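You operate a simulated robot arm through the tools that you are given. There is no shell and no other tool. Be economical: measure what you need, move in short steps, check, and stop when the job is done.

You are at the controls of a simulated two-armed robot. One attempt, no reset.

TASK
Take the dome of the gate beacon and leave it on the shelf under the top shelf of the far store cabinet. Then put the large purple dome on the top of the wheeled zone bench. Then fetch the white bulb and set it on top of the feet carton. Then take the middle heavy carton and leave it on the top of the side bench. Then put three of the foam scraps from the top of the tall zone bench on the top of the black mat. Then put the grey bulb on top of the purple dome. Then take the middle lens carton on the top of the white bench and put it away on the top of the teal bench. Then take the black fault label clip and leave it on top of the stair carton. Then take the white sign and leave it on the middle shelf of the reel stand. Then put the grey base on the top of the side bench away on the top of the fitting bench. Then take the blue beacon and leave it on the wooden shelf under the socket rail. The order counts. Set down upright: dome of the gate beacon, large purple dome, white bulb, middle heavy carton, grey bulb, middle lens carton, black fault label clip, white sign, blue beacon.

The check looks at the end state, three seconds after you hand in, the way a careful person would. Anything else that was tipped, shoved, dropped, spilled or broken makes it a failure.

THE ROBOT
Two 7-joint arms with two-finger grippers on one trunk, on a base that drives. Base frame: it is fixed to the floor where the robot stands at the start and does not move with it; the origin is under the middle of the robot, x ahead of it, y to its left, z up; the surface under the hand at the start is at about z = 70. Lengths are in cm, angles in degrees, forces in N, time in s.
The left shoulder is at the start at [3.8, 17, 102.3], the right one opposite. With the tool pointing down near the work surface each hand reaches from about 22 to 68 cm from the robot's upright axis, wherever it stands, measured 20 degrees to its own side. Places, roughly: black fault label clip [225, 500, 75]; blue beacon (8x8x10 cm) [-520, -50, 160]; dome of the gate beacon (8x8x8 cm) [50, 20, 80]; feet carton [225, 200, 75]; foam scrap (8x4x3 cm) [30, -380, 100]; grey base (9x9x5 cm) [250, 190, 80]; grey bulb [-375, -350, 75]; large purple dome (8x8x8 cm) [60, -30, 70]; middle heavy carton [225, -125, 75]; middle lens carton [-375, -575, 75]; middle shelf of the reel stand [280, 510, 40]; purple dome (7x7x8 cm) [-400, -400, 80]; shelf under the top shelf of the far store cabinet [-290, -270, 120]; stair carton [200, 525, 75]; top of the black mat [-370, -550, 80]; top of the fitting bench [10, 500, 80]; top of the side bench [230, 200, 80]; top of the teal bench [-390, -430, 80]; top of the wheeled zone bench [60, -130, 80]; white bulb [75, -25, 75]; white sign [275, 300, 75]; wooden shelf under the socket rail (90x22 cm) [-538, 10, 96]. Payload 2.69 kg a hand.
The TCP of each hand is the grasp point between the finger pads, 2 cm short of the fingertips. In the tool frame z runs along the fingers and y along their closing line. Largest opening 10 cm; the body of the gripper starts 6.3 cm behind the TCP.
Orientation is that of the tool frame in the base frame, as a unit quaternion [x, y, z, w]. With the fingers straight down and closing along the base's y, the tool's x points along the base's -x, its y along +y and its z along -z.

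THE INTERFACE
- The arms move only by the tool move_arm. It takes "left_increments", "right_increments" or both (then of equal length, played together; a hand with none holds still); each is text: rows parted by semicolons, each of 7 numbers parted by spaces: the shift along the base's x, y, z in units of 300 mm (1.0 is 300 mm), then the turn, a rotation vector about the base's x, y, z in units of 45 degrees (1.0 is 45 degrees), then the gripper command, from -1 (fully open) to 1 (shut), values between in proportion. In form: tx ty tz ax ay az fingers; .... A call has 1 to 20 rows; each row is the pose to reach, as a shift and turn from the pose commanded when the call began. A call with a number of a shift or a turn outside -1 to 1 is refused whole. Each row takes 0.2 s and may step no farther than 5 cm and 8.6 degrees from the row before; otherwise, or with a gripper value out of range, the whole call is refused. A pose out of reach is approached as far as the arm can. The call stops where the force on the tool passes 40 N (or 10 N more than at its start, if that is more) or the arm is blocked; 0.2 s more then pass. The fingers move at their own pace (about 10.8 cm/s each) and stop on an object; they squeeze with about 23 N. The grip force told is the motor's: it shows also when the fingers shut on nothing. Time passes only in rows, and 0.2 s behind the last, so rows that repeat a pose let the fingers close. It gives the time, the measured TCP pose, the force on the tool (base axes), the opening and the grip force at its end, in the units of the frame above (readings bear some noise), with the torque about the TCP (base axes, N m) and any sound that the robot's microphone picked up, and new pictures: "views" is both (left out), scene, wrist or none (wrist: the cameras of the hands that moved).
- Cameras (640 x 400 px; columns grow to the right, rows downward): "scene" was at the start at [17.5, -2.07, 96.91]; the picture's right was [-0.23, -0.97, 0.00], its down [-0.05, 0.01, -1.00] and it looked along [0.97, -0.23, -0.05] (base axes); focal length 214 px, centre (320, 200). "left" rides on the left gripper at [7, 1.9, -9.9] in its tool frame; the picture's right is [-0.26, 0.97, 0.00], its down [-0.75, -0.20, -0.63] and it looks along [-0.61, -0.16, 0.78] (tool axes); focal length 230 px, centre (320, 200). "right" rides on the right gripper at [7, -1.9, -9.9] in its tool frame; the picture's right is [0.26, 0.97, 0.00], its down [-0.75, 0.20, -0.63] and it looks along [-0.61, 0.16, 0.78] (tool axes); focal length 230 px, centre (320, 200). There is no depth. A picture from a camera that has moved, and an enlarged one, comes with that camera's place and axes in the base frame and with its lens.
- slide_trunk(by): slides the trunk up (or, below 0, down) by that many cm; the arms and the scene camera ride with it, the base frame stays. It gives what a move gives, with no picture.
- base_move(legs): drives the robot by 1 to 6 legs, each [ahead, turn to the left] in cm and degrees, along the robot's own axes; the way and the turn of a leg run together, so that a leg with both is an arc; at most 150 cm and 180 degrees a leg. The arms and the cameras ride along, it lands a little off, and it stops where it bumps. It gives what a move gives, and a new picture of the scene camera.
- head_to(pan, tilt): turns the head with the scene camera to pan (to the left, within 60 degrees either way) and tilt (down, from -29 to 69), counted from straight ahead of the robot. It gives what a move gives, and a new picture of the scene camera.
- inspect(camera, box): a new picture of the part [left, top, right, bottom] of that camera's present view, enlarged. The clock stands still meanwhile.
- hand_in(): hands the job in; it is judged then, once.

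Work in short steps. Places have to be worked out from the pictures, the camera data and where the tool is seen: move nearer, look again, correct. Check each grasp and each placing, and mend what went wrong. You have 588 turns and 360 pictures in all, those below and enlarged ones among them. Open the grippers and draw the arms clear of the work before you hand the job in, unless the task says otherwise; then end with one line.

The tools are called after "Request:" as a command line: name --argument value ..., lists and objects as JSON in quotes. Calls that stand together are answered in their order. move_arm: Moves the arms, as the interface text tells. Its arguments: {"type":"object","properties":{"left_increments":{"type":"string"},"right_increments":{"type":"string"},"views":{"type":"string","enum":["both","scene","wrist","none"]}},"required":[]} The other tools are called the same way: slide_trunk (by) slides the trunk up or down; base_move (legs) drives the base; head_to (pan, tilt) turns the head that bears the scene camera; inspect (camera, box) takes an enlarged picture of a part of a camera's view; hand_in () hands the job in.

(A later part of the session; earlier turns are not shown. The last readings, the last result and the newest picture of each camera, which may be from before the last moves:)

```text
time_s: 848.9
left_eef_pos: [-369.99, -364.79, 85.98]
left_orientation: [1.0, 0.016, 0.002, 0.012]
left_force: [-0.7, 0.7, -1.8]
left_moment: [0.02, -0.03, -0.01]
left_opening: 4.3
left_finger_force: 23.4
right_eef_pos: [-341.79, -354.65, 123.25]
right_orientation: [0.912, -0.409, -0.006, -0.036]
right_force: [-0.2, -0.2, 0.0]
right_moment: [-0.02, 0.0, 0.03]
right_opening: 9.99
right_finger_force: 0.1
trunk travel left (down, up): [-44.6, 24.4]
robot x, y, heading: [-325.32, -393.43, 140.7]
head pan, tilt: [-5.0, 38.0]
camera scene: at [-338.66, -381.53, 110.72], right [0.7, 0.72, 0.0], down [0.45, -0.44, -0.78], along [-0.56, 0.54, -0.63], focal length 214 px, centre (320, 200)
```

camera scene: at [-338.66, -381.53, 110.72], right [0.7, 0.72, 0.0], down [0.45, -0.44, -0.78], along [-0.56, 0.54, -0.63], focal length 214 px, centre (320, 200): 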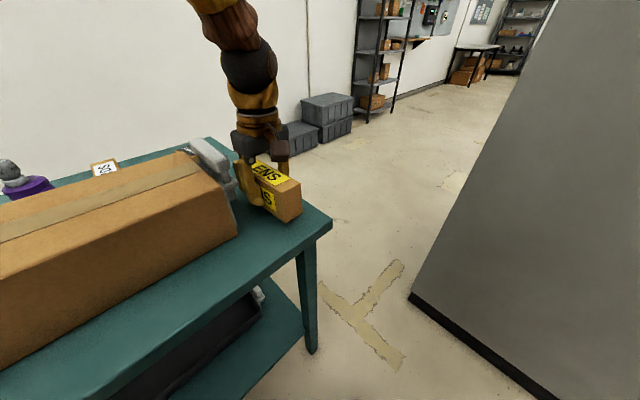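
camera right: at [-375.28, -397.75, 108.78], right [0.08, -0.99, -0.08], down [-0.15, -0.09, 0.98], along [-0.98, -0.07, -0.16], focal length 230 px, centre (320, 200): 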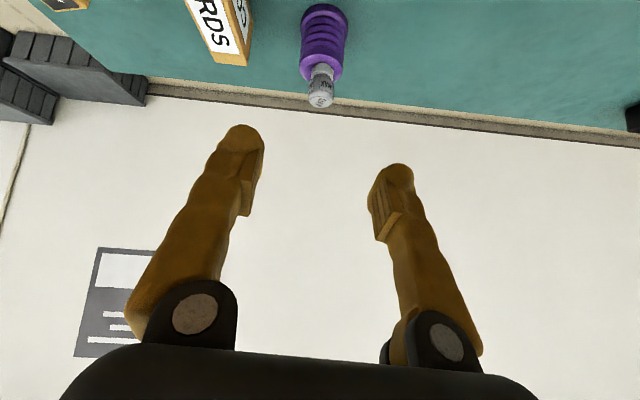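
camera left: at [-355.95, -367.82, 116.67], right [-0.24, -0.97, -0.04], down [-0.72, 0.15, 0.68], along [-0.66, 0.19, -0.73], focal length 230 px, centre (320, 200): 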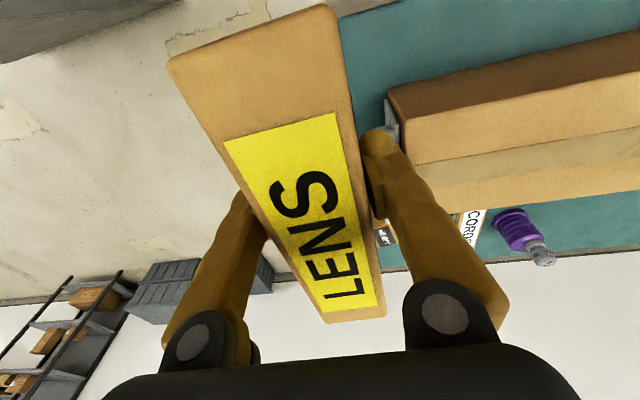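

Well aligned. Lower to contact.

Request:
move_arm --left_increments "0 0 -0.02 0 0 0 1;0 0 -0.035 0 0 0 1;0 0 -0.05 0 0 0 1;0 0 -0.065 0 0 0 1;0 0 -0.065 0 0 0 1" --views "none"

```text
time_s: 850.1
left_eef_pos: [-369.92, -364.76, 84.15]
left_orientation: [1.0, 0.014, 0.0, 0.013]
left_force: [1.3, 1.3, 5.1]
left_moment: [0.2, 0.53, -0.18]
left_opening: 4.32
left_finger_force: 22.8
right_eef_pos: [-341.76, -354.57, 123.25]
right_orientation: [0.912, -0.409, -0.006, -0.036]
right_force: [0.5, -0.8, 0.3]
right_moment: [-0.01, -0.03, 0.01]
right_opening: 10.0
right_finger_force: 0.2
trunk travel left (down, up): [-44.6, 24.4]
robot x, y, heading: [-325.69, -393.03, 141.0]
head pan, tilt: [-5.0, 38.0]
```

Far end touches first; lower 3 mm more, open a limited amount, then rise with the trunk.

Request:
move_arm --left_increments "0 0 -0.012 0 0 0 1;0 0 -0.012 0 0 0 0.1;0 0 -0.012 0 0 0 -0.1;0 0 -0.012 0 0 0 -0.35;0 0 -0.012 0 0 0 -0.35" --views "none"

Request:
slide_trunk --by 14

Request:
inspect --camera "scene" --box '[100, 100, 420, 300]'

```text
time_s: 851.3
left_eef_pos: [-369.74, -365.01, 83.43]
left_orientation: [1.0, 0.014, 0.001, 0.017]
left_force: [-0.2, 0.8, 0.3]
left_moment: [0.01, 0.02, -0.02]
left_opening: 6.74
left_finger_force: 0.0
right_eef_pos: [-341.79, -354.7, 123.16]
right_orientation: [0.912, -0.41, -0.005, -0.036]
right_force: [0.2, -0.5, 0.1]
right_moment: [0.0, -0.01, 0.0]
right_opening: 10.02
right_finger_force: 0.1
trunk travel left (down, up): [-44.6, 24.4]
robot x, y, heading: [-325.53, -393.37, 141.0]
head pan, tilt: [-5.0, 38.0]
```

```text
time_s: 853.0
left_eef_pos: [-369.84, -364.87, 97.42]
left_orientation: [1.0, 0.014, 0.003, 0.016]
left_force: [-1.1, 0.1, -0.1]
left_moment: [-0.02, 0.0, -0.01]
left_opening: 6.76
left_finger_force: 0.1
right_eef_pos: [-341.77, -354.57, 137.04]
right_orientation: [0.912, -0.409, -0.003, -0.035]
right_force: [0.2, -0.6, 0.5]
right_moment: [0.0, -0.02, 0.02]
right_opening: 9.99
right_finger_force: 0.0
trunk travel left (down, up): [-58.6, 10.4]
robot x, y, heading: [-325.68, -393.11, 140.7]
head pan, tilt: [-5.0, 38.0]
```

```text
2.00 times, centred on (260, 200) of scene
camera zoom: at [-338.86, -381.35, 124.71], right [0.7, 0.72, 0.0], down [0.45, -0.44, -0.78], along [-0.56, 0.54, -0.63], focal length 429 px, centre (440, 200)
```

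zoom: 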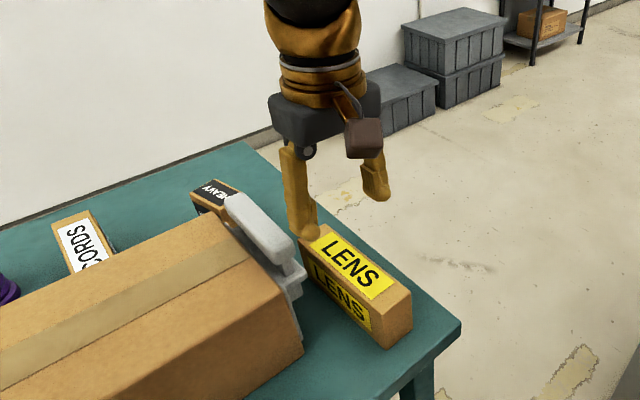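

LENS carton stands on the teal bench. Re-form the travel pose, then the long drive northeast toward the clip.

Request:
move_arm --left_increments "0 0 0.1 0 0 -0.13 -1;0 0 0.22 0 0 -0.26 -1;0.02 -0.02 0.35 0 0 -0.4 -1;0.05 -0.04 0.48 0 0 -0.53 -1;0.08 -0.06 0.6 0 0 -0.66 -1;0.08 -0.06 0.7 0 0 -0.75 -1;0.08 -0.06 0.8 0 0 -0.75 -1" --right_increments "-0.08 0.06 0 0 0 0 -1;-0.17 0.13 0 0 0 0 -1;-0.26 0.2 0 0 0 0 -1;-0.32 0.2 0 0 0 0 -1;-0.36 0.2 0 0 0 0 -1;-0.36 0.2 0 0 0 0 -1;-0.36 0.2 0 0 0 0 -1" --views "none"

Request:
slide_trunk --by -22

Request:
base_move --legs '[[-25, 0], [0, -136.5], [120, 0], [118, 0], [0, 47], [60, 8]]'

```text
time_s: 854.6
left_eef_pos: [-366.41, -366.18, 121.17]
left_orientation: [0.956, -0.293, -0.004, 0.018]
left_force: [-0.2, 0.1, 0.4]
left_moment: [0.0, -0.05, 0.02]
left_opening: 10.01
left_finger_force: 0.0
right_eef_pos: [-352.59, -348.69, 139.36]
right_orientation: [0.91, -0.41, -0.036, -0.045]
right_force: [0.1, 0.3, -0.4]
right_moment: [-0.02, -0.01, 0.01]
right_opening: 9.97
right_finger_force: 0.0
trunk travel left (down, up): [-58.6, 10.4]
robot x, y, heading: [-325.54, -392.87, 140.7]
head pan, tilt: [-5.0, 38.0]
```

```text
time_s: 856.9
left_eef_pos: [-366.44, -366.0, 99.26]
left_orientation: [0.957, -0.29, -0.006, 0.016]
left_force: [-0.7, -0.4, 0.3]
left_moment: [0.02, 0.0, -0.01]
left_opening: 9.99
left_finger_force: 0.0
right_eef_pos: [-352.38, -348.75, 117.46]
right_orientation: [0.91, -0.41, -0.037, -0.045]
right_force: [0.2, 0.3, -0.6]
right_moment: [0.01, -0.01, -0.01]
right_opening: 9.99
right_finger_force: 0.1
trunk travel left (down, up): [-36.6, 32.4]
robot x, y, heading: [-325.67, -393.16, 140.6]
head pan, tilt: [-5.0, 38.0]
```

```text
time_s: 881.0
left_eef_pos: [-16.53, -292.65, 99.17]
left_orientation: [-0.546, 0.837, 0.015, -0.01]
left_force: [-0.7, -0.7, 0.3]
left_moment: [0.01, 0.02, 0.0]
left_opening: 10.01
left_finger_force: 0.2
right_eef_pos: [2.86, -303.38, 117.46]
right_orientation: [-0.434, 0.899, -0.001, 0.057]
right_force: [-0.5, 0.4, -0.9]
right_moment: [-0.04, 0.02, -0.01]
right_opening: 10.01
right_finger_force: 0.1
trunk travel left (down, up): [-36.6, 32.4]
robot x, y, heading: [-36.03, -337.7, 61.0]
head pan, tilt: [-5.0, 38.0]
camera scene: at [-27.15, -322.71, 102.71], right [0.83, -0.56, 0.0], down [-0.35, -0.52, -0.78], along [0.44, 0.64, -0.63], focal length 214 px, centre (320, 200)
```

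scene: 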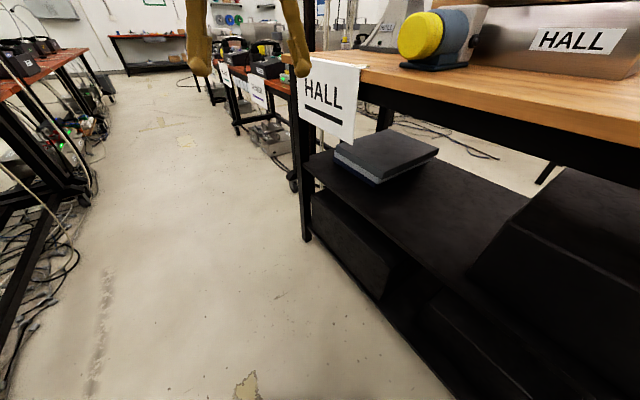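

Superb run. Now straight north up the aisle past its end.

Request:
base_move --legs '[[0, 29.5], [145, 0], [145, 0], [145, 0], [145, 0], [60, 0]]'

```text
time_s: 913.0
left_eef_pos: [-59.38, 346.53, 99.96]
left_orientation: [0.749, -0.663, -0.018, 0.008]
left_force: [-0.3, -0.4, -1.3]
left_moment: [-0.02, -0.01, -0.04]
left_opening: 10.01
left_finger_force: 0.0
right_eef_pos: [-37.11, 347.0, 118.23]
right_orientation: [-0.655, 0.753, 0.022, 0.061]
right_force: [0.1, 0.4, 0.3]
right_moment: [-0.02, 0.0, -0.01]
right_opening: 10.01
right_finger_force: 0.0
trunk travel left (down, up): [-36.6, 32.4]
robot x, y, heading: [-53.57, 299.7, 91.4]
head pan, tilt: [-5.0, 38.0]
camera scene: at [-53.24, 316.88, 102.71], right [1.0, -0.06, 0.0], down [-0.04, -0.63, -0.78], along [0.05, 0.78, -0.63], focal length 214 px, centre (320, 200)
```

scene: 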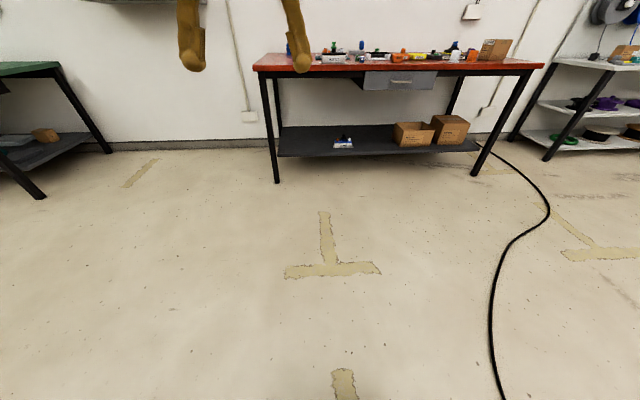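

Now northeast to the reel stand.

Request:
base_move --legs '[[0, -63], [145, 0], [145, 0], [0, 61]]'

```text
time_s: 932.7
left_eef_pos: [202.49, 479.44, 100.73]
left_orientation: [0.728, -0.685, -0.024, 0.001]
left_force: [0.0, 0.4, -0.9]
left_moment: [-0.01, -0.01, 0.01]
left_opening: 10.0
left_finger_force: 0.1
right_eef_pos: [224.65, 478.23, 118.93]
right_orientation: [-0.632, 0.772, 0.026, 0.067]
right_force: [-0.2, -0.2, 0.3]
right_moment: [-0.01, 0.02, 0.01]
right_opening: 10.01
right_finger_force: 0.0
trunk travel left (down, up): [-36.6, 32.4]
robot x, y, heading: [206.05, 433.22, 88.2]
head pan, tilt: [-5.0, 38.0]
camera scene: at [207.5, 450.87, 102.72], right [0.99, -0.12, 0.0], down [-0.07, -0.62, -0.78], along [0.1, 0.77, -0.63], focal length 214 px, centre (320, 200)
```

scene: 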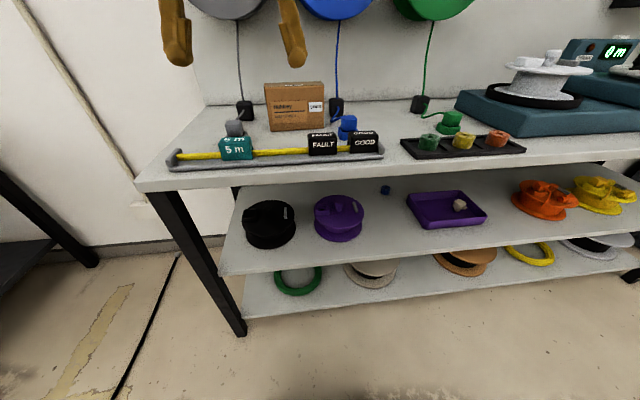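

The ruler tray with "FAULT" clip and the stair carton are right here. Zoom in.

Request:
inspect --camera "scene" --box '[200, 70, 400, 195]'

```text
3.20 times, centred on (300, 132) of scene
camera zoom: at [207.5, 450.87, 102.72], right [0.99, -0.12, 0.0], down [-0.07, -0.62, -0.78], along [0.1, 0.77, -0.63], focal length 686 px, centre (384, 416)
```

zoom: 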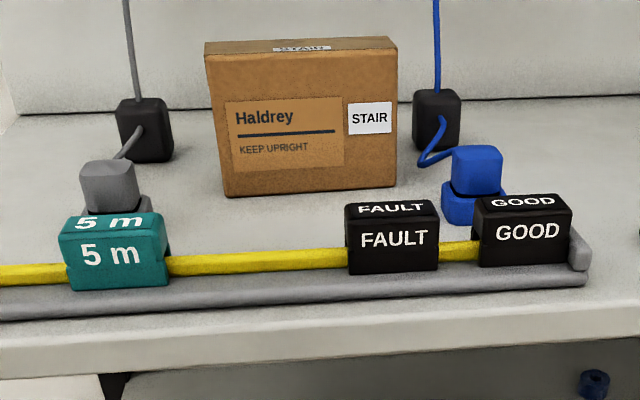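

Clip at ≈[214.4,503.7] (7.4 wide, top z≈81, strip top ≈78); carton top at z≈88.4, x 200–218, y 523–530. Move 27 cm forward and position the right hand above the clip with a 20° forward tilt.

Request:
base_move --legs '[[26, 0]]'

Request:
move_arm --right_increments "-0.06 -0.03 -0.02 0.05 0.02 0.05 -0.8;-0.12 -0.06 -0.08 0.1 0.05 0.1 -0.8;-0.18 -0.08 -0.18 0.16 0.07 0.15 -0.8;-0.25 -0.08 -0.3 0.22 0.09 0.2 -0.8;-0.31 -0.08 -0.43 0.276 0.09 0.22 -0.8;-0.36 -0.08 -0.56 0.276 0.09 0.22 -0.8;-0.36 -0.08 -0.69 0.276 0.09 0.22 -0.8;-0.36 -0.08 -0.82 0.276 0.09 0.22 -0.8;-0.36 -0.08 -0.9 0.276 0.09 0.22 -0.8;-0.36 -0.08 -0.9 0.276 0.09 0.22 -0.8" --left_increments "-0.1 -0.05 0.03 0 0 0 -1;-0.2 -0.1 0.06 0 0 0 -1;-0.3 -0.15 0.1 0 0 0 -1;-0.4 -0.2 0.1 0 0 0 -1;-0.4 -0.2 0.1 0 0 0 -1;-0.4 -0.2 0.1 0 0 0 -1;-0.4 -0.2 0.1 0 0 0 -1;-0.4 -0.2 0.1 0 0 0 -1;-0.4 -0.2 0.1 0 0 0 -1;-0.4 -0.2 0.1 0 0 0 -1" --views "wrist"

```text
time_s: 934.6
left_eef_pos: [203.59, 503.87, 101.38]
left_orientation: [0.727, -0.686, -0.029, -0.005]
left_force: [-0.3, 0.4, 0.1]
left_moment: [0.01, 0.02, -0.02]
left_opening: 9.99
left_finger_force: 0.1
right_eef_pos: [225.82, 502.12, 119.62]
right_orientation: [-0.629, 0.774, 0.031, 0.072]
right_force: [0.7, -0.3, -0.7]
right_moment: [0.05, -0.01, 0.03]
right_opening: 10.0
right_finger_force: 0.1
trunk travel left (down, up): [-36.6, 32.4]
robot x, y, heading: [206.92, 459.58, 87.7]
head pan, tilt: [-5.0, 38.0]
camera scene: at [208.57, 476.45, 102.76], right [0.99, -0.13, 0.0], down [-0.08, -0.62, -0.78], along [0.1, 0.77, -0.63], focal length 214 px, centre (320, 200)
```

scene: 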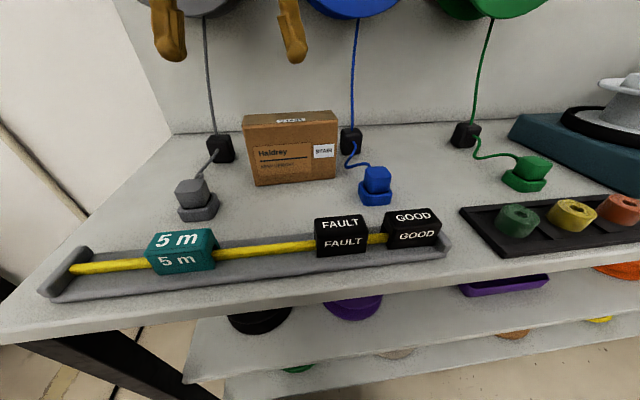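

```text
time_s: 936.8
left_eef_pos: [191.53, 496.3, 104.89]
left_orientation: [0.727, -0.686, -0.033, -0.01]
left_force: [0.2, 0.1, -0.6]
left_moment: [0.0, 0.01, 0.0]
left_opening: 10.01
left_finger_force: 0.1
right_eef_pos: [215.14, 498.13, 93.26]
right_orientation: [-0.679, 0.71, 0.15, 0.114]
right_force: [-1.1, -0.3, 0.7]
right_moment: [-0.01, 0.04, -0.04]
right_opening: 9.02
right_finger_force: 0.0
trunk travel left (down, up): [-36.6, 32.4]
robot x, y, heading: [207.05, 459.28, 87.9]
head pan, tilt: [-5.0, 38.0]
camera right: at [217.07, 488.05, 99.76], right [-0.98, -0.21, -0.04], down [-0.13, 0.47, 0.87], along [-0.16, 0.86, -0.49], focal length 230 px, centre (320, 200)
camera left: at [190.37, 488.63, 114.37], right [-0.98, 0.2, 0.05], down [0.18, 0.72, 0.67], along [0.1, 0.66, -0.74], focal length 230 px, centre (320, 200)
```

right: 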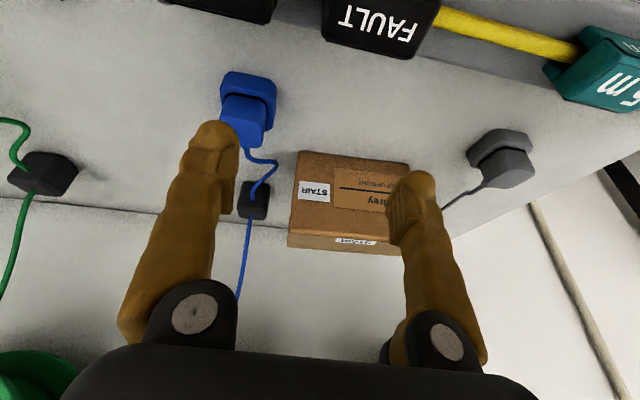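
left: 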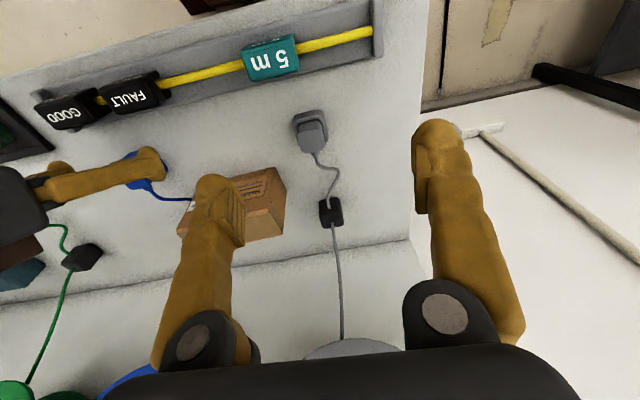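

Better triangulation: clip centre ≈[213.3,492.9], top z≈85.3; carton x 201.5–216.5, y 509.5–514, top z≈91.3. Narrow the fingers to 7 cm and lower onto the clip.

Request:
move_arm --right_increments "-0.03 -0.08 0 0 0.03 0 -0.4;-0.06 -0.16 0 0 0.05 0 -0.4;-0.06 -0.187 -0.05 0 0.05 0 -0.4;-0.06 -0.187 -0.12 0 0.05 0 -0.4;-0.06 -0.187 -0.12 0 0.05 0 -0.4" --views "both"

```text
time_s: 938.0
left_eef_pos: [191.51, 496.27, 104.82]
left_orientation: [0.726, -0.686, -0.032, -0.01]
left_force: [-0.6, 0.4, -0.7]
left_moment: [-0.01, -0.02, 0.04]
left_opening: 9.99
left_finger_force: 0.1
right_eef_pos: [212.97, 493.2, 90.37]
right_orientation: [-0.67, 0.715, 0.176, 0.098]
right_force: [0.1, 0.9, 0.2]
right_moment: [-0.01, 0.03, 0.02]
right_opening: 7.01
right_finger_force: 0.1
trunk travel left (down, up): [-36.6, 32.4]
robot x, y, heading: [207.31, 459.35, 87.7]
head pan, tilt: [-5.0, 38.0]
camera scene: at [208.57, 476.64, 102.73], right [0.99, -0.13, 0.0], down [-0.08, -0.62, -0.78], along [0.1, 0.77, -0.63], focal length 214 px, centre (320, 200)
camera right: at [215.25, 483.02, 96.61], right [-0.98, -0.2, 0.02], down [-0.08, 0.46, 0.88], along [-0.18, 0.87, -0.47], focal length 230 px, centre (320, 200)
```

scene: 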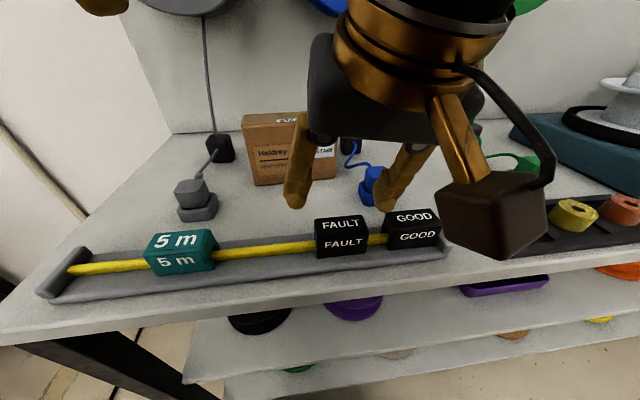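
right: 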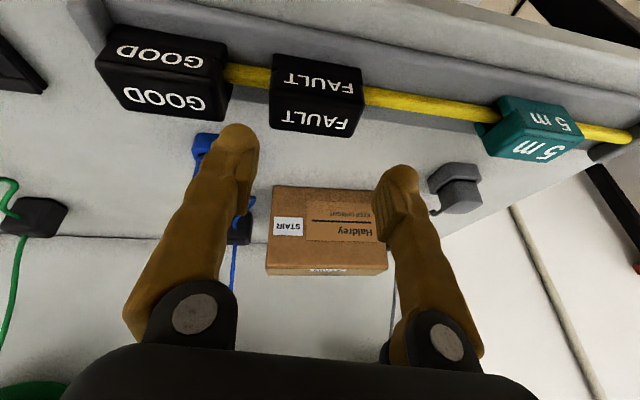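

Aligned above the clip. Lower so the tips straddle its top, and close.

Request:
move_arm --right_increments "0.01 -0.02 -0.06 0 0 0 -0.4;0.01 -0.027 -0.12 0 0 0 -0.4;0.01 -0.027 -0.165 0 0 0 -0.4;0.01 -0.027 -0.178 0 0 0 -0.4;0.01 -0.027 -0.178 0 0 0 -0.4;0.01 -0.027 -0.178 0 0 0 0.2;0.01 -0.027 -0.178 0 0 0 1;0.01 -0.027 -0.178 0 0 0 1" --views "both"

```text
time_s: 939.9
left_eef_pos: [191.39, 493.99, 104.44]
left_orientation: [0.726, -0.687, -0.028, -0.003]
left_force: [-0.1, -0.3, 0.2]
left_moment: [0.03, -0.02, -0.01]
left_opening: 10.0
left_finger_force: 0.1
right_eef_pos: [213.35, 492.34, 86.99]
right_orientation: [-0.641, 0.735, 0.2, 0.094]
right_force: [-0.8, -0.9, -0.5]
right_moment: [0.03, -0.01, 0.02]
right_opening: 0.0
right_finger_force: 23.2
trunk travel left (down, up): [-36.6, 32.4]
robot x, y, heading: [207.25, 459.34, 87.8]
head pan, tilt: [-5.0, 38.0]
stopped in row 8 (right hand): the force on the tool passed its limit at 41 N (the readings are from after the stop); the commanded pose is now the measured one
camera scene: at [208.6, 476.5, 102.71], right [0.99, -0.13, 0.0], down [-0.08, -0.62, -0.78], along [0.1, 0.77, -0.63], focal length 214 px, centre (320, 200)
camera right: at [215.36, 481.88, 92.84], right [-0.99, -0.14, 0.07], down [0.0, 0.44, 0.9], along [-0.16, 0.89, -0.43], focal length 230 px, centre (320, 200)
```

scene: 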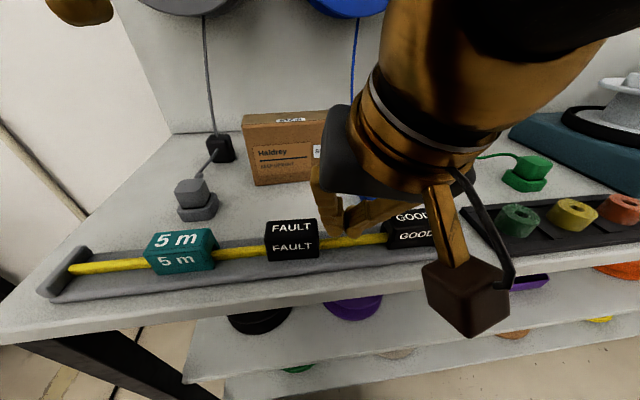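
right: 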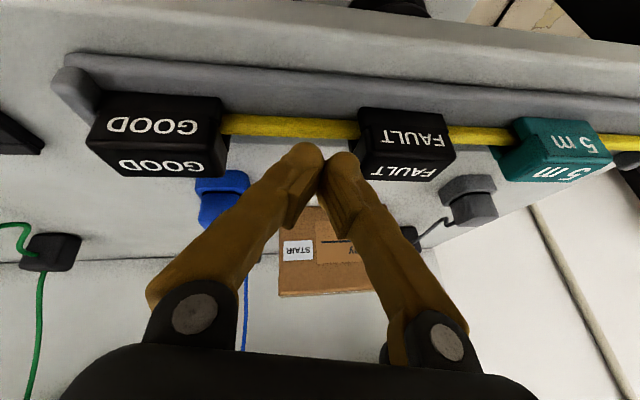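

The clip slid left along the rail to ≈[207.7,493] (one finger had landed on it). Raise, level the tool, open wide and reposition over it — there is more room now.

Request:
move_arm --right_increments "0 0 0.07 0 0 0 1;0 0 0.15 -0.08 -0.04 0.02 0;-0.05 0.01 0.2 -0.16 -0.08 0.05 -0.9;-0.1 0.01 0.22 -0.24 -0.12 0.07 -0.9;-0.15 0.01 0.22 -0.3 -0.15 0.09 -0.9;-0.188 0.01 0.22 -0.3 -0.15 0.09 -0.9;-0.188 0.01 0.16 -0.3 -0.15 0.09 -0.9;-0.188 0.01 0.16 -0.3 -0.15 0.09 -0.9" --views "wrist"

```text
time_s: 941.7
left_eef_pos: [191.27, 494.3, 104.37]
left_orientation: [0.727, -0.686, -0.029, -0.005]
left_force: [0.3, -0.2, 0.2]
left_moment: [0.02, -0.02, 0.02]
left_opening: 10.0
left_finger_force: 0.0
right_eef_pos: [207.44, 493.36, 92.72]
right_orientation: [-0.682, 0.724, 0.091, 0.05]
right_force: [-0.4, -1.3, 0.2]
right_moment: [-0.03, 0.03, 0.0]
right_opening: 9.51
right_finger_force: 0.0
right hand out of reach, approached as far as the arm can: row 4
trunk travel left (down, up): [-36.6, 32.4]
robot x, y, heading: [207.32, 459.63, 87.8]
head pan, tilt: [-5.0, 38.0]
camera right: at [209.33, 484.61, 100.9], right [-0.98, -0.2, 0.01], down [-0.12, 0.62, 0.78], along [-0.16, 0.76, -0.63], focal length 230 px, centre (320, 200)
```

right: 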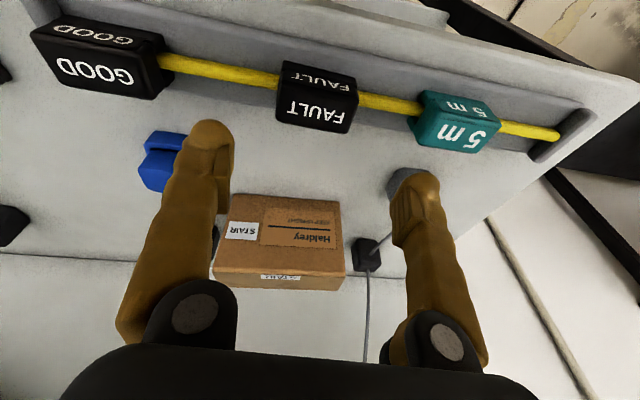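

Centred with clear gaps on both sides. Lower to z≈85 and close.

Request:
move_arm --right_increments "0.01 -0.01 -0.08 0 0.02 0 -0.9;0.012 -0.018 -0.16 0 0.03 0 -0.9;0.012 -0.018 -0.22 0 0.03 0 -0.9;0.012 -0.018 -0.255 0 0.03 0 -0.9;0.012 -0.018 -0.255 0 0.03 0 -0.9" --views "wrist"

```text
time_s: 943.1
left_eef_pos: [191.28, 491.78, 103.17]
left_orientation: [0.727, -0.687, -0.013, 0.014]
left_force: [0.3, -1.4, -0.1]
left_moment: [0.04, -0.02, 0.02]
left_opening: 10.01
left_finger_force: 0.0
right_eef_pos: [207.59, 494.41, 88.88]
right_orientation: [-0.645, 0.752, 0.134, 0.029]
right_force: [-0.2, -0.4, 0.1]
right_moment: [0.04, -0.05, 0.01]
right_opening: 9.48
right_finger_force: 0.0
trunk travel left (down, up): [-36.6, 32.4]
robot x, y, heading: [207.08, 459.46, 87.6]
head pan, tilt: [-5.0, 38.0]
stopped in row 5 (right hand): the arm was blocked; the commanded pose is now the measured one
camera right: at [209.54, 485.22, 96.5], right [-0.99, -0.12, 0.1], down [0.01, 0.6, 0.8], along [-0.16, 0.79, -0.59], focal length 230 px, centre (320, 200)
```

right: 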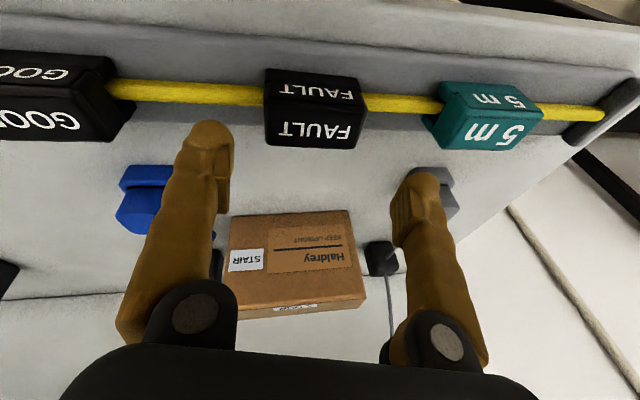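

Too close to the body. Raise slightly, back the base off 14 cm, and re-extend.

Request:
move_arm --right_increments "0 0 0.1 0 0 0 -0.9;0 0 0.2 0 0 0 -0.9;0 0 0.2 0 0 0 -0.9" --views "none"

Request:
base_move --legs '[[-14, 0]]'

Request:
move_arm --right_increments "0.005 0.1 0 -0.03 0 0 -0.9;0.01 0.2 0 -0.07 0 0.03 -0.9;0.015 0.3 0 -0.12 0.03 0.08 -0.9;0.02 0.4 -0.03 -0.15 0.06 0.12 -0.9;0.02 0.44 -0.1 -0.18 0.08 0.12 -0.9;0.02 0.44 -0.1 -0.18 0.08 0.12 -0.9" --views "wrist"

```text
time_s: 943.9
left_eef_pos: [191.25, 492.21, 103.2]
left_orientation: [0.727, -0.687, -0.014, 0.014]
left_force: [-0.8, 0.2, -0.2]
left_moment: [0.0, 0.0, -0.01]
left_opening: 9.99
left_finger_force: 0.1
right_eef_pos: [207.64, 494.07, 94.02]
right_orientation: [-0.651, 0.747, 0.131, 0.03]
right_force: [0.5, 0.5, -0.7]
right_moment: [-0.01, 0.01, 0.03]
right_opening: 9.48
right_finger_force: 0.1
trunk travel left (down, up): [-36.6, 32.4]
robot x, y, heading: [207.24, 459.33, 87.9]
head pan, tilt: [-5.0, 38.0]
```

```text
time_s: 945.2
left_eef_pos: [190.7, 478.07, 103.28]
left_orientation: [0.727, -0.686, -0.014, 0.013]
left_force: [0.6, 0.0, 0.2]
left_moment: [0.02, 0.02, 0.02]
left_opening: 10.0
left_finger_force: 0.0
right_eef_pos: [206.99, 480.19, 93.95]
right_orientation: [-0.651, 0.747, 0.131, 0.031]
right_force: [0.2, 0.3, -0.2]
right_moment: [0.08, 0.0, 0.01]
right_opening: 9.52
right_finger_force: 0.0
trunk travel left (down, up): [-36.6, 32.4]
robot x, y, heading: [206.55, 445.46, 87.6]
head pan, tilt: [-5.0, 38.0]
camera scene: at [207.97, 462.63, 102.72], right [0.99, -0.12, 0.0], down [-0.08, -0.62, -0.78], along [0.1, 0.77, -0.63], focal length 214 px, centre (320, 200)
```

scene: 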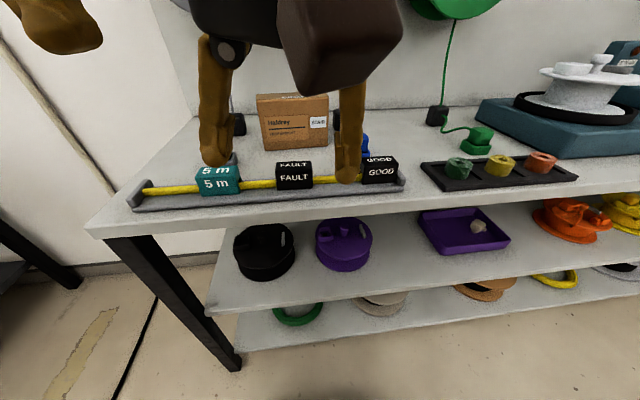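

```text
time_s: 946.6
left_eef_pos: [190.6, 475.84, 102.01]
left_orientation: [0.727, -0.686, 0.0, 0.03]
left_force: [0.2, 0.0, -0.9]
left_moment: [-0.01, -0.01, -0.03]
left_opening: 9.99
left_finger_force: 0.1
right_eef_pos: [207.59, 491.89, 91.66]
right_orientation: [-0.682, 0.723, 0.105, -0.041]
right_force: [0.0, -0.3, -0.3]
right_moment: [0.0, 0.0, -0.01]
right_opening: 9.51
right_finger_force: 0.0
trunk travel left (down, up): [-36.6, 32.4]
robot x, y, heading: [206.64, 445.24, 87.6]
head pan, tilt: [-5.0, 38.0]
camera right: at [210.95, 484.07, 100.24], right [-0.96, -0.21, 0.18], down [-0.02, 0.7, 0.72], along [-0.27, 0.69, -0.67], focal length 230 px, centre (320, 200)
```

right: 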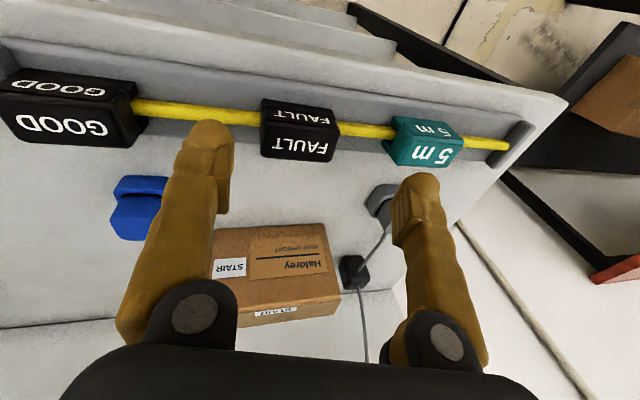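

Correct the lateral tilt and lower onto the clip.

Request:
move_arm --right_increments "0.007 0.015 0 0 -0.13 0 -0.9;0.013 0.03 -0.02 0 -0.26 0 -0.9;0.013 0.033 -0.08 0 -0.26 0 -0.9;0.013 0.033 -0.14 0 -0.26 0 -0.9;0.013 0.033 -0.19 0 -0.26 0 -0.9;0.013 0.033 -0.22 0 -0.26 0 -0.9;0.013 0.033 -0.22 0 -0.26 0 -0.9" --views "wrist"

```text
time_s: 948.2
left_eef_pos: [190.57, 475.93, 102.11]
left_orientation: [0.726, -0.687, 0.0, 0.03]
left_force: [0.2, 0.0, 0.1]
left_moment: [0.0, -0.01, 0.0]
left_opening: 10.02
left_finger_force: 0.0
right_eef_pos: [209.17, 493.85, 85.66]
right_orientation: [-0.672, 0.739, 0.045, 0.024]
right_force: [-0.6, 0.0, 0.0]
right_moment: [-0.01, -0.01, 0.01]
right_opening: 9.5
right_finger_force: 0.1
trunk travel left (down, up): [-36.6, 32.4]
robot x, y, heading: [206.82, 445.36, 87.9]
head pan, tilt: [-5.0, 38.0]
camera right: at [210.46, 486.0, 94.77], right [-0.99, -0.17, 0.01], down [-0.11, 0.7, 0.71], along [-0.12, 0.69, -0.71], focal length 230 px, centre (320, 200)
```

right: 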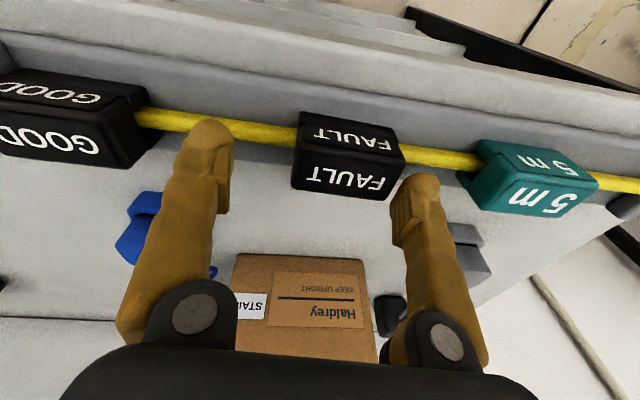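

Shift 1.4 cm left to centre, lower 5 mm, and close.

Request:
move_arm --right_increments "-0.025 -0.01 0 0 0 0 -0.9;-0.047 -0.025 0 0 0 0 -0.9;-0.047 -0.025 -0.02 0 0 0 -0.9;-0.047 -0.025 -0.02 0 0 0 0;-0.047 -0.025 -0.02 0 0 0 1;-0.047 -0.025 -0.02 0 0 0 1;-0.047 -0.025 -0.02 0 0 0 1" --views "wrist"

```text
time_s: 950.0
left_eef_pos: [190.49, 473.6, 100.89]
left_orientation: [0.726, -0.685, 0.016, 0.05]
left_force: [0.0, 0.1, 0.7]
left_moment: [0.02, -0.01, -0.01]
left_opening: 10.0
left_finger_force: 0.1
right_eef_pos: [209.37, 492.9, 85.88]
right_orientation: [-0.653, 0.755, 0.056, 0.018]
right_force: [6.2, 16.6, -3.9]
right_moment: [0.56, -0.1, 0.46]
right_opening: 6.01
right_finger_force: 23.1
trunk travel left (down, up): [-36.6, 32.4]
robot x, y, heading: [206.56, 445.42, 87.7]
head pan, tilt: [-5.0, 38.0]
stopped in row 7 (right hand): the arm was blocked; the commanded pose is now the measured one
camera right: at [210.58, 484.9, 94.84], right [-0.99, -0.12, 0.03], down [-0.06, 0.7, 0.71], along [-0.11, 0.71, -0.7], focal length 230 px, centre (320, 200)
```

right: 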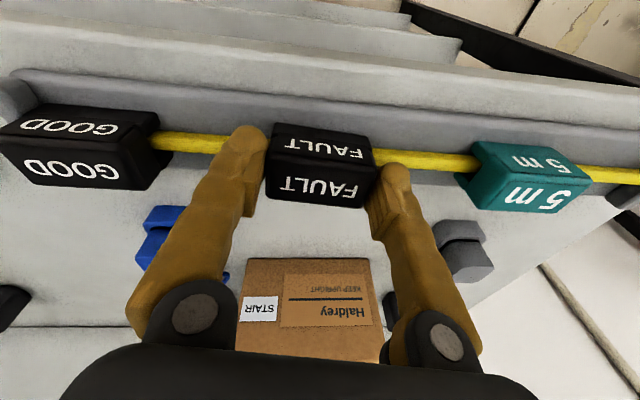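

Clip gripped (6.0). Lift straight up.

Request:
move_arm --right_increments "0 0 0.04 0 0 0 1;0 0 0.1 0 0 0 1;0 0 0.18 0 0 0 1;0 0 0.28 0 0 0 1;0 0 0.36 0 0 0 1;0 0 0.36 0 0 0 1" --views "scene"

```text
time_s: 951.5
left_eef_pos: [190.34, 473.52, 101.03]
left_orientation: [0.726, -0.686, 0.016, 0.047]
left_force: [0.7, -0.1, -0.1]
left_moment: [0.02, -0.02, -0.02]
left_opening: 10.01
left_finger_force: 0.1
right_eef_pos: [208.22, 492.55, 97.07]
right_orientation: [-0.662, 0.747, 0.056, 0.025]
right_force: [-0.6, -0.2, -1.2]
right_moment: [0.0, -0.03, 0.03]
right_opening: 5.94
right_finger_force: 22.8
trunk travel left (down, up): [-36.6, 32.4]
robot x, y, heading: [206.47, 445.38, 87.9]
head pan, tilt: [-5.0, 38.0]
camera scene: at [207.96, 462.61, 102.72], right [0.99, -0.12, 0.0], down [-0.08, -0.62, -0.78], along [0.1, 0.77, -0.63], focal length 214 px, centre (320, 200)
```

scene: 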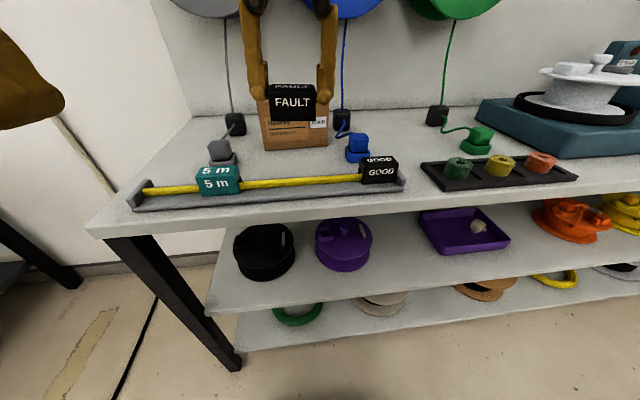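

Clip is free. Raise 4 cm, drive 12 cm forward, then move it over the STAIR carton.

Request:
move_arm --right_increments "0 0 0.07 0 0.02 0 1;0 0 0.14 0 0.03 0 1;0 0 0.14 0 0.03 0 1" --views "none"

Request:
base_move --legs '[[11, 0]]'

Request:
move_arm --right_increments "0 0.08 0 0 0 0 1;0 0.16 0 0 0 0 1;0 0.24 -0.02 0 0 0 1;0 0.24 -0.06 0 0 0 1;0 0.24 -0.06 0 0 0 1" --views "both"

```text
time_s: 952.2
left_eef_pos: [190.32, 473.54, 101.03]
left_orientation: [0.727, -0.685, 0.014, 0.048]
left_force: [-0.1, -0.5, -0.4]
left_moment: [0.0, -0.01, 0.0]
left_opening: 10.0
left_finger_force: 0.2
right_eef_pos: [208.34, 492.56, 101.31]
right_orientation: [-0.661, 0.748, 0.064, 0.016]
right_force: [-0.2, -0.1, -0.3]
right_moment: [0.01, -0.02, 0.01]
right_opening: 5.94
right_finger_force: 22.7
trunk travel left (down, up): [-36.6, 32.4]
robot x, y, heading: [206.74, 445.28, 87.6]
head pan, tilt: [-5.0, 38.0]
```

```text
time_s: 953.4
left_eef_pos: [190.84, 484.5, 100.95]
left_orientation: [0.725, -0.687, 0.015, 0.049]
left_force: [0.0, -0.2, 0.7]
left_moment: [-0.02, 0.01, 0.01]
left_opening: 10.01
left_finger_force: 0.1
right_eef_pos: [208.75, 503.49, 101.17]
right_orientation: [-0.66, 0.748, 0.064, 0.015]
right_force: [0.6, 0.0, -0.2]
right_moment: [-0.03, 0.02, -0.01]
right_opening: 5.91
right_finger_force: 23.5
trunk travel left (down, up): [-36.6, 32.4]
robot x, y, heading: [207.02, 455.94, 88.0]
head pan, tilt: [-5.0, 38.0]
camera scene: at [208.41, 473.58, 102.7], right [0.99, -0.13, 0.0], down [-0.08, -0.62, -0.78], along [0.1, 0.77, -0.63], focal length 214 px, centre (320, 200)
```

scene: 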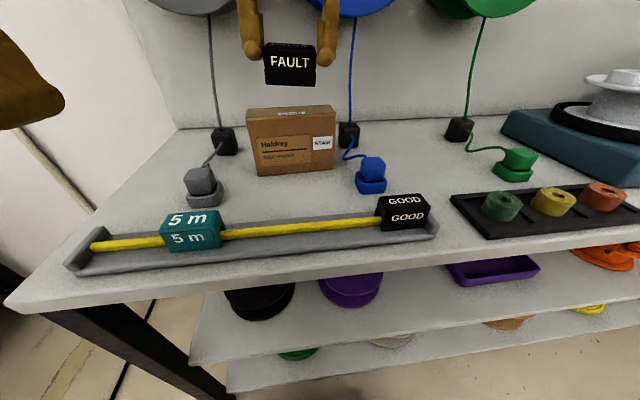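

```text
time_s: 954.6
left_eef_pos: [190.66, 482.32, 100.07]
left_orientation: [0.724, -0.686, 0.028, 0.064]
left_force: [-0.6, -0.4, 0.0]
left_moment: [-0.04, 0.01, 0.02]
left_opening: 9.98
left_finger_force: 0.1
right_eef_pos: [208.77, 509.18, 100.25]
right_orientation: [-0.659, 0.749, 0.072, 0.021]
right_force: [-0.4, 0.3, -1.1]
right_moment: [-0.01, -0.01, -0.01]
right_opening: 5.91
right_finger_force: 23.3
trunk travel left (down, up): [-36.6, 32.4]
robot x, y, heading: [206.91, 456.03, 87.6]
head pan, tilt: [-5.0, 38.0]
camera scene: at [208.41, 473.54, 102.71], right [0.99, -0.13, 0.0], down [-0.08, -0.62, -0.78], along [0.1, 0.77, -0.63], focal length 214 px, centre (320, 200)
camera right: at [210.36, 501.0, 108.9], right [-0.99, -0.14, 0.04], down [-0.06, 0.68, 0.73], along [-0.13, 0.72, -0.68], focal length 230 px, centre (320, 200)
```

scene: 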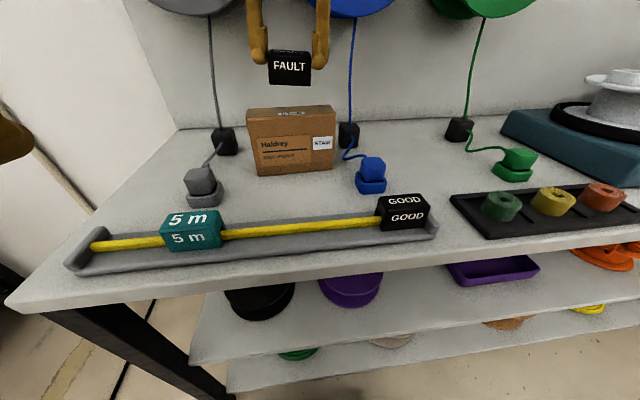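
right: 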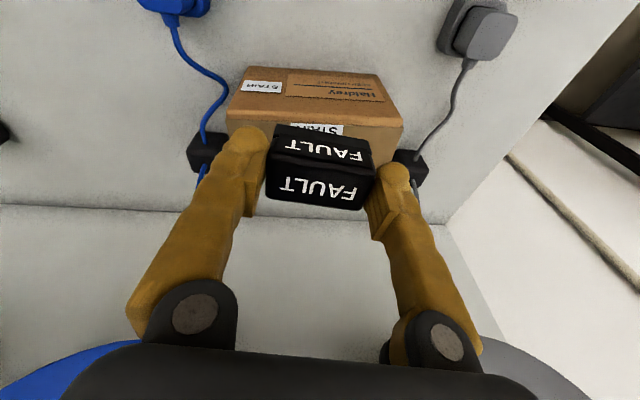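

Carton top centre ≈[208.7,511.8]. Shift 2.5 cm forward and lower to near contact.

Request:
move_arm --right_increments "0 0.05 0 0 0 0 1;0 0.09 -0.03 0.03 0 0 1;0 0.09 -0.08 0.03 0 0 1;0 0.09 -0.12 0.03 0 0 1;0 0.09 -0.14 0.03 0 0 1;0 0.09 -0.14 0.03 0 0 1" --views "wrist"

```text
time_s: 956.0
left_eef_pos: [190.71, 481.95, 100.05]
left_orientation: [0.725, -0.686, 0.028, 0.063]
left_force: [-0.2, -0.3, -0.3]
left_moment: [0.01, 0.01, 0.03]
left_opening: 10.0
left_finger_force: 0.0
right_eef_pos: [209.82, 512.64, 96.77]
right_orientation: [-0.648, 0.756, 0.089, 0.023]
right_force: [0.8, 0.1, -0.5]
right_moment: [0.05, 0.0, -0.02]
right_opening: 5.88
right_finger_force: 23.4
trunk travel left (down, up): [-36.6, 32.4]
robot x, y, heading: [207.04, 456.23, 87.9]
head pan, tilt: [-5.0, 38.0]
camera right: at [211.35, 504.0, 105.32], right [-0.99, -0.11, 0.06], down [-0.03, 0.66, 0.75], along [-0.12, 0.74, -0.66], focal length 230 px, centre (320, 200)
```

right: 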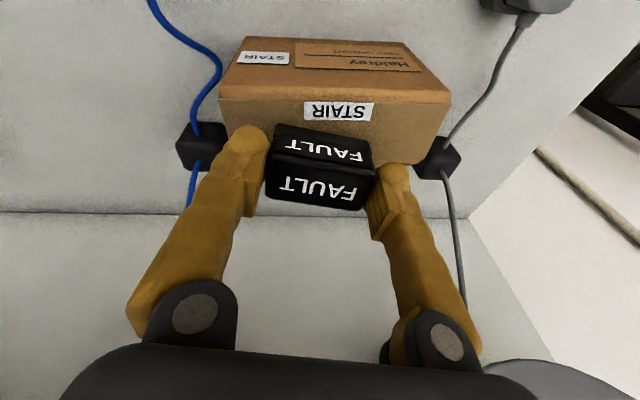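

Clip is centred over the carton top. Lower to contact.

Request:
move_arm --right_increments "-0.01 0 -0.015 0 0 0 1;-0.02 0 -0.03 0 0 0 1;-0.02 0 -0.045 0 0 0 1;-0.02 0 -0.06 0 0 0 1;-0.02 0 -0.06 0 0 0 1" --views "none"

```text
time_s: 957.2
left_eef_pos: [190.65, 482.05, 100.03]
left_orientation: [0.724, -0.686, 0.028, 0.064]
left_force: [0.3, 0.3, 0.3]
left_moment: [-0.01, 0.05, 0.01]
left_opening: 9.98
left_finger_force: 0.1
right_eef_pos: [209.8, 512.97, 95.3]
right_orientation: [-0.641, 0.762, 0.093, 0.02]
right_force: [-3.5, 3.0, 13.3]
right_moment: [-0.01, -0.17, 0.04]
right_opening: 5.89
right_finger_force: 22.7
trunk travel left (down, up): [-36.6, 32.4]
robot x, y, heading: [207.24, 456.11, 87.7]
head pan, tilt: [-5.0, 38.0]
```

Contact 13 N. Open and lift away.

Request:
move_arm --right_increments "0 0 0 0 0 0 -0.1;0 0 0 0 0 0 -0.3;0 0 0 0 0 0 -0.6;0 0 0 0 0 0 -0.8;0 0 0.08 0 0 0 -0.8;0 -0.02 0.18 0 0 0 -0.8;0 -0.06 0.3 0 0 0 -0.8;0 -0.12 0.42 0 0 0 -0.8;0 -0.2 0.5 0 0 0 -0.8" --views "scene"

```text
time_s: 959.0
left_eef_pos: [190.55, 479.37, 99.38]
left_orientation: [0.722, -0.686, 0.041, 0.081]
left_force: [0.1, -1.1, -0.3]
left_moment: [0.08, 0.01, -0.03]
left_opening: 9.99
left_finger_force: 0.0
right_eef_pos: [209.36, 504.09, 93.97]
right_orientation: [-0.643, 0.763, -0.006, -0.063]
right_force: [0.2, -1.0, -0.5]
right_moment: [0.06, 0.04, -0.02]
right_opening: 9.01
right_finger_force: 0.0
trunk travel left (down, up): [-36.6, 32.4]
robot x, y, heading: [207.12, 456.1, 87.8]
head pan, tilt: [-5.0, 38.0]
stopped in row 8 (right hand): the arm was blocked; the commanded pose is now the measured one
camera scene: at [208.43, 473.26, 102.77], right [0.99, -0.13, 0.0], down [-0.08, -0.62, -0.78], along [0.1, 0.77, -0.63], focal length 214 px, centre (320, 200)
```

scene: 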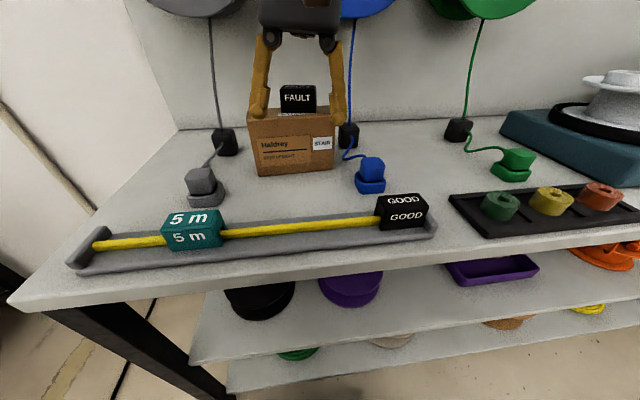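

Clip stands on the carton. The hand slid back; lift it with the trunk instead, then back away.

Request:
slide_trunk --by 14

Request:
base_move --legs '[[-20, 0]]'

Request:
inspect --camera "scene" --box '[200, 60, 440, 220]'

```text
time_s: 960.7
left_eef_pos: [190.51, 479.7, 113.28]
left_orientation: [0.723, -0.684, 0.043, 0.081]
left_force: [0.0, 0.4, 0.4]
left_moment: [-0.03, -0.05, 0.02]
left_opening: 9.98
left_finger_force: 0.1
right_eef_pos: [209.25, 504.51, 107.88]
right_orientation: [-0.644, 0.762, -0.005, -0.063]
right_force: [-0.1, -0.5, 0.0]
right_moment: [-0.02, 0.01, -0.01]
right_opening: 8.98
right_finger_force: 0.0
trunk travel left (down, up): [-50.6, 18.4]
robot x, y, heading: [206.72, 456.05, 88.0]
head pan, tilt: [-5.0, 38.0]
```

```text
time_s: 962.3
left_eef_pos: [189.72, 459.35, 113.24]
left_orientation: [0.723, -0.685, 0.042, 0.081]
left_force: [-0.3, -0.5, -0.3]
left_moment: [0.04, 0.03, -0.01]
left_opening: 9.98
left_finger_force: 0.1
right_eef_pos: [208.45, 484.14, 107.93]
right_orientation: [-0.644, 0.762, -0.006, -0.063]
right_force: [-0.2, -0.4, 0.1]
right_moment: [0.0, 0.01, 0.01]
right_opening: 9.0
right_finger_force: 0.1
trunk travel left (down, up): [-50.6, 18.4]
robot x, y, heading: [206.0, 435.86, 88.4]
head pan, tilt: [-5.0, 38.0]
camera scene: at [207.61, 453.44, 116.74], right [0.99, -0.12, 0.0], down [-0.08, -0.62, -0.78], along [0.1, 0.77, -0.63], focal length 214 px, centre (320, 200)
```

scene: 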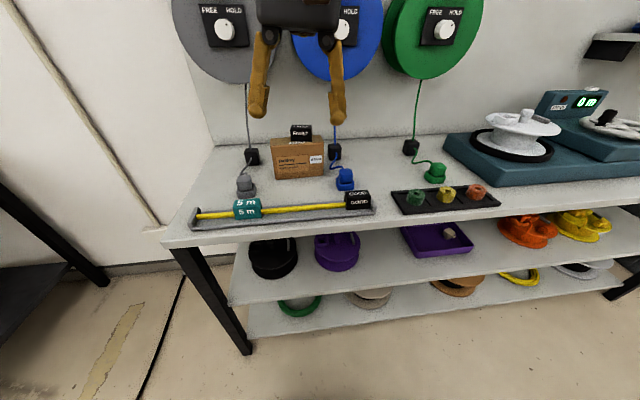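

```text
2.50 times, centred on (320, 140) of scene
camera zoom: at [207.61, 453.44, 116.74], right [0.99, -0.12, 0.0], down [-0.08, -0.62, -0.78], along [0.1, 0.77, -0.63], focal length 536 px, centre (320, 350)
```

zoom: 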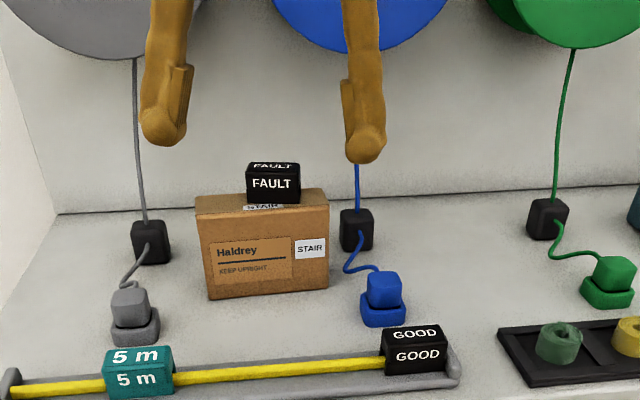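

Clip stands upright on the STAIR carton. Next the white sign on the pedestal (~[257,300]). Fix the left hand's pose and drive to its west side.

Request:
move_arm --left_increments "0.02 0.14 0 0.06 0 0 -1;0.04 0.28 0 0.12 0 0 -1;0.06 0.42 -0.02 0.18 0 0 -1;0.08 0.56 -0.04 0.22 0 0 -1;0.1 0.68 -0.06 0.22 0 0 -1;0.1 0.68 -0.06 0.22 0 0 -1" --right_increments "0.05 0 0 0.03 0 0 -1;0.1 0 0 0.06 0 0.05 -1;0.15 0 0 0.09 0 0.1 -1;0.2 0 0 0.12 0 0.15 -1;0.22 0 0 0.12 0 0.2 -1;0.22 0 0 0.12 0 0.2 -1" --views "none"

Request:
base_move --legs '[[0, 178], [132, 0], [0, 93]]'

```text
time_s: 963.7
left_eef_pos: [192.63, 477.98, 111.91]
left_orientation: [0.728, -0.686, -0.022, 0.013]
left_force: [0.2, 0.6, -0.4]
left_moment: [0.01, 0.02, -0.02]
left_opening: 10.0
left_finger_force: 0.1
right_eef_pos: [215.07, 482.57, 108.67]
right_orientation: [-0.705, 0.708, 0.031, -0.026]
right_force: [-0.6, -0.5, 0.6]
right_moment: [0.03, 0.01, -0.02]
right_opening: 10.0
right_finger_force: 0.1
trunk travel left (down, up): [-50.6, 18.4]
robot x, y, heading: [206.44, 435.82, 87.9]
head pan, tilt: [-5.0, 38.0]
```

```text
time_s: 981.7
left_eef_pos: [236.05, 319.14, 111.79]
left_orientation: [-0.025, 0.999, 0.024, 0.007]
left_force: [0.3, 0.3, 0.3]
left_moment: [-0.01, -0.01, 0.03]
left_opening: 9.98
left_finger_force: 0.1
right_eef_pos: [240.47, 296.63, 108.76]
right_orientation: [0.008, 0.999, 0.041, 0.003]
right_force: [-0.5, 0.0, 0.5]
right_moment: [0.0, 0.01, 0.0]
right_opening: 10.0
right_finger_force: 0.0
trunk travel left (down, up): [-50.6, 18.4]
robot x, y, heading: [193.75, 304.54, -2.8]
head pan, tilt: [-5.0, 38.0]
camera scene: at [211.37, 303.24, 116.72], right [-0.14, -0.99, 0.0], down [-0.62, 0.08, -0.78], along [0.77, -0.11, -0.63], focal length 214 px, centre (320, 200)
```

scene: 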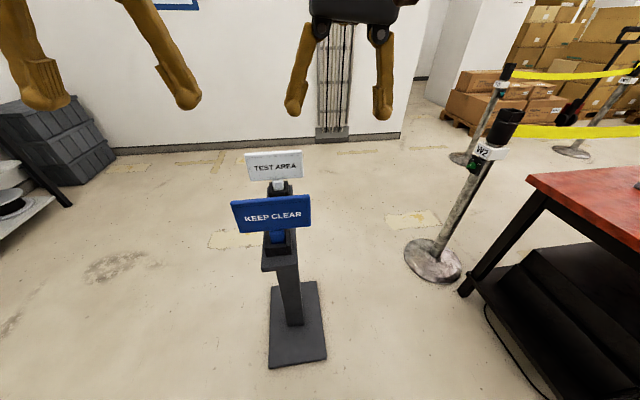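

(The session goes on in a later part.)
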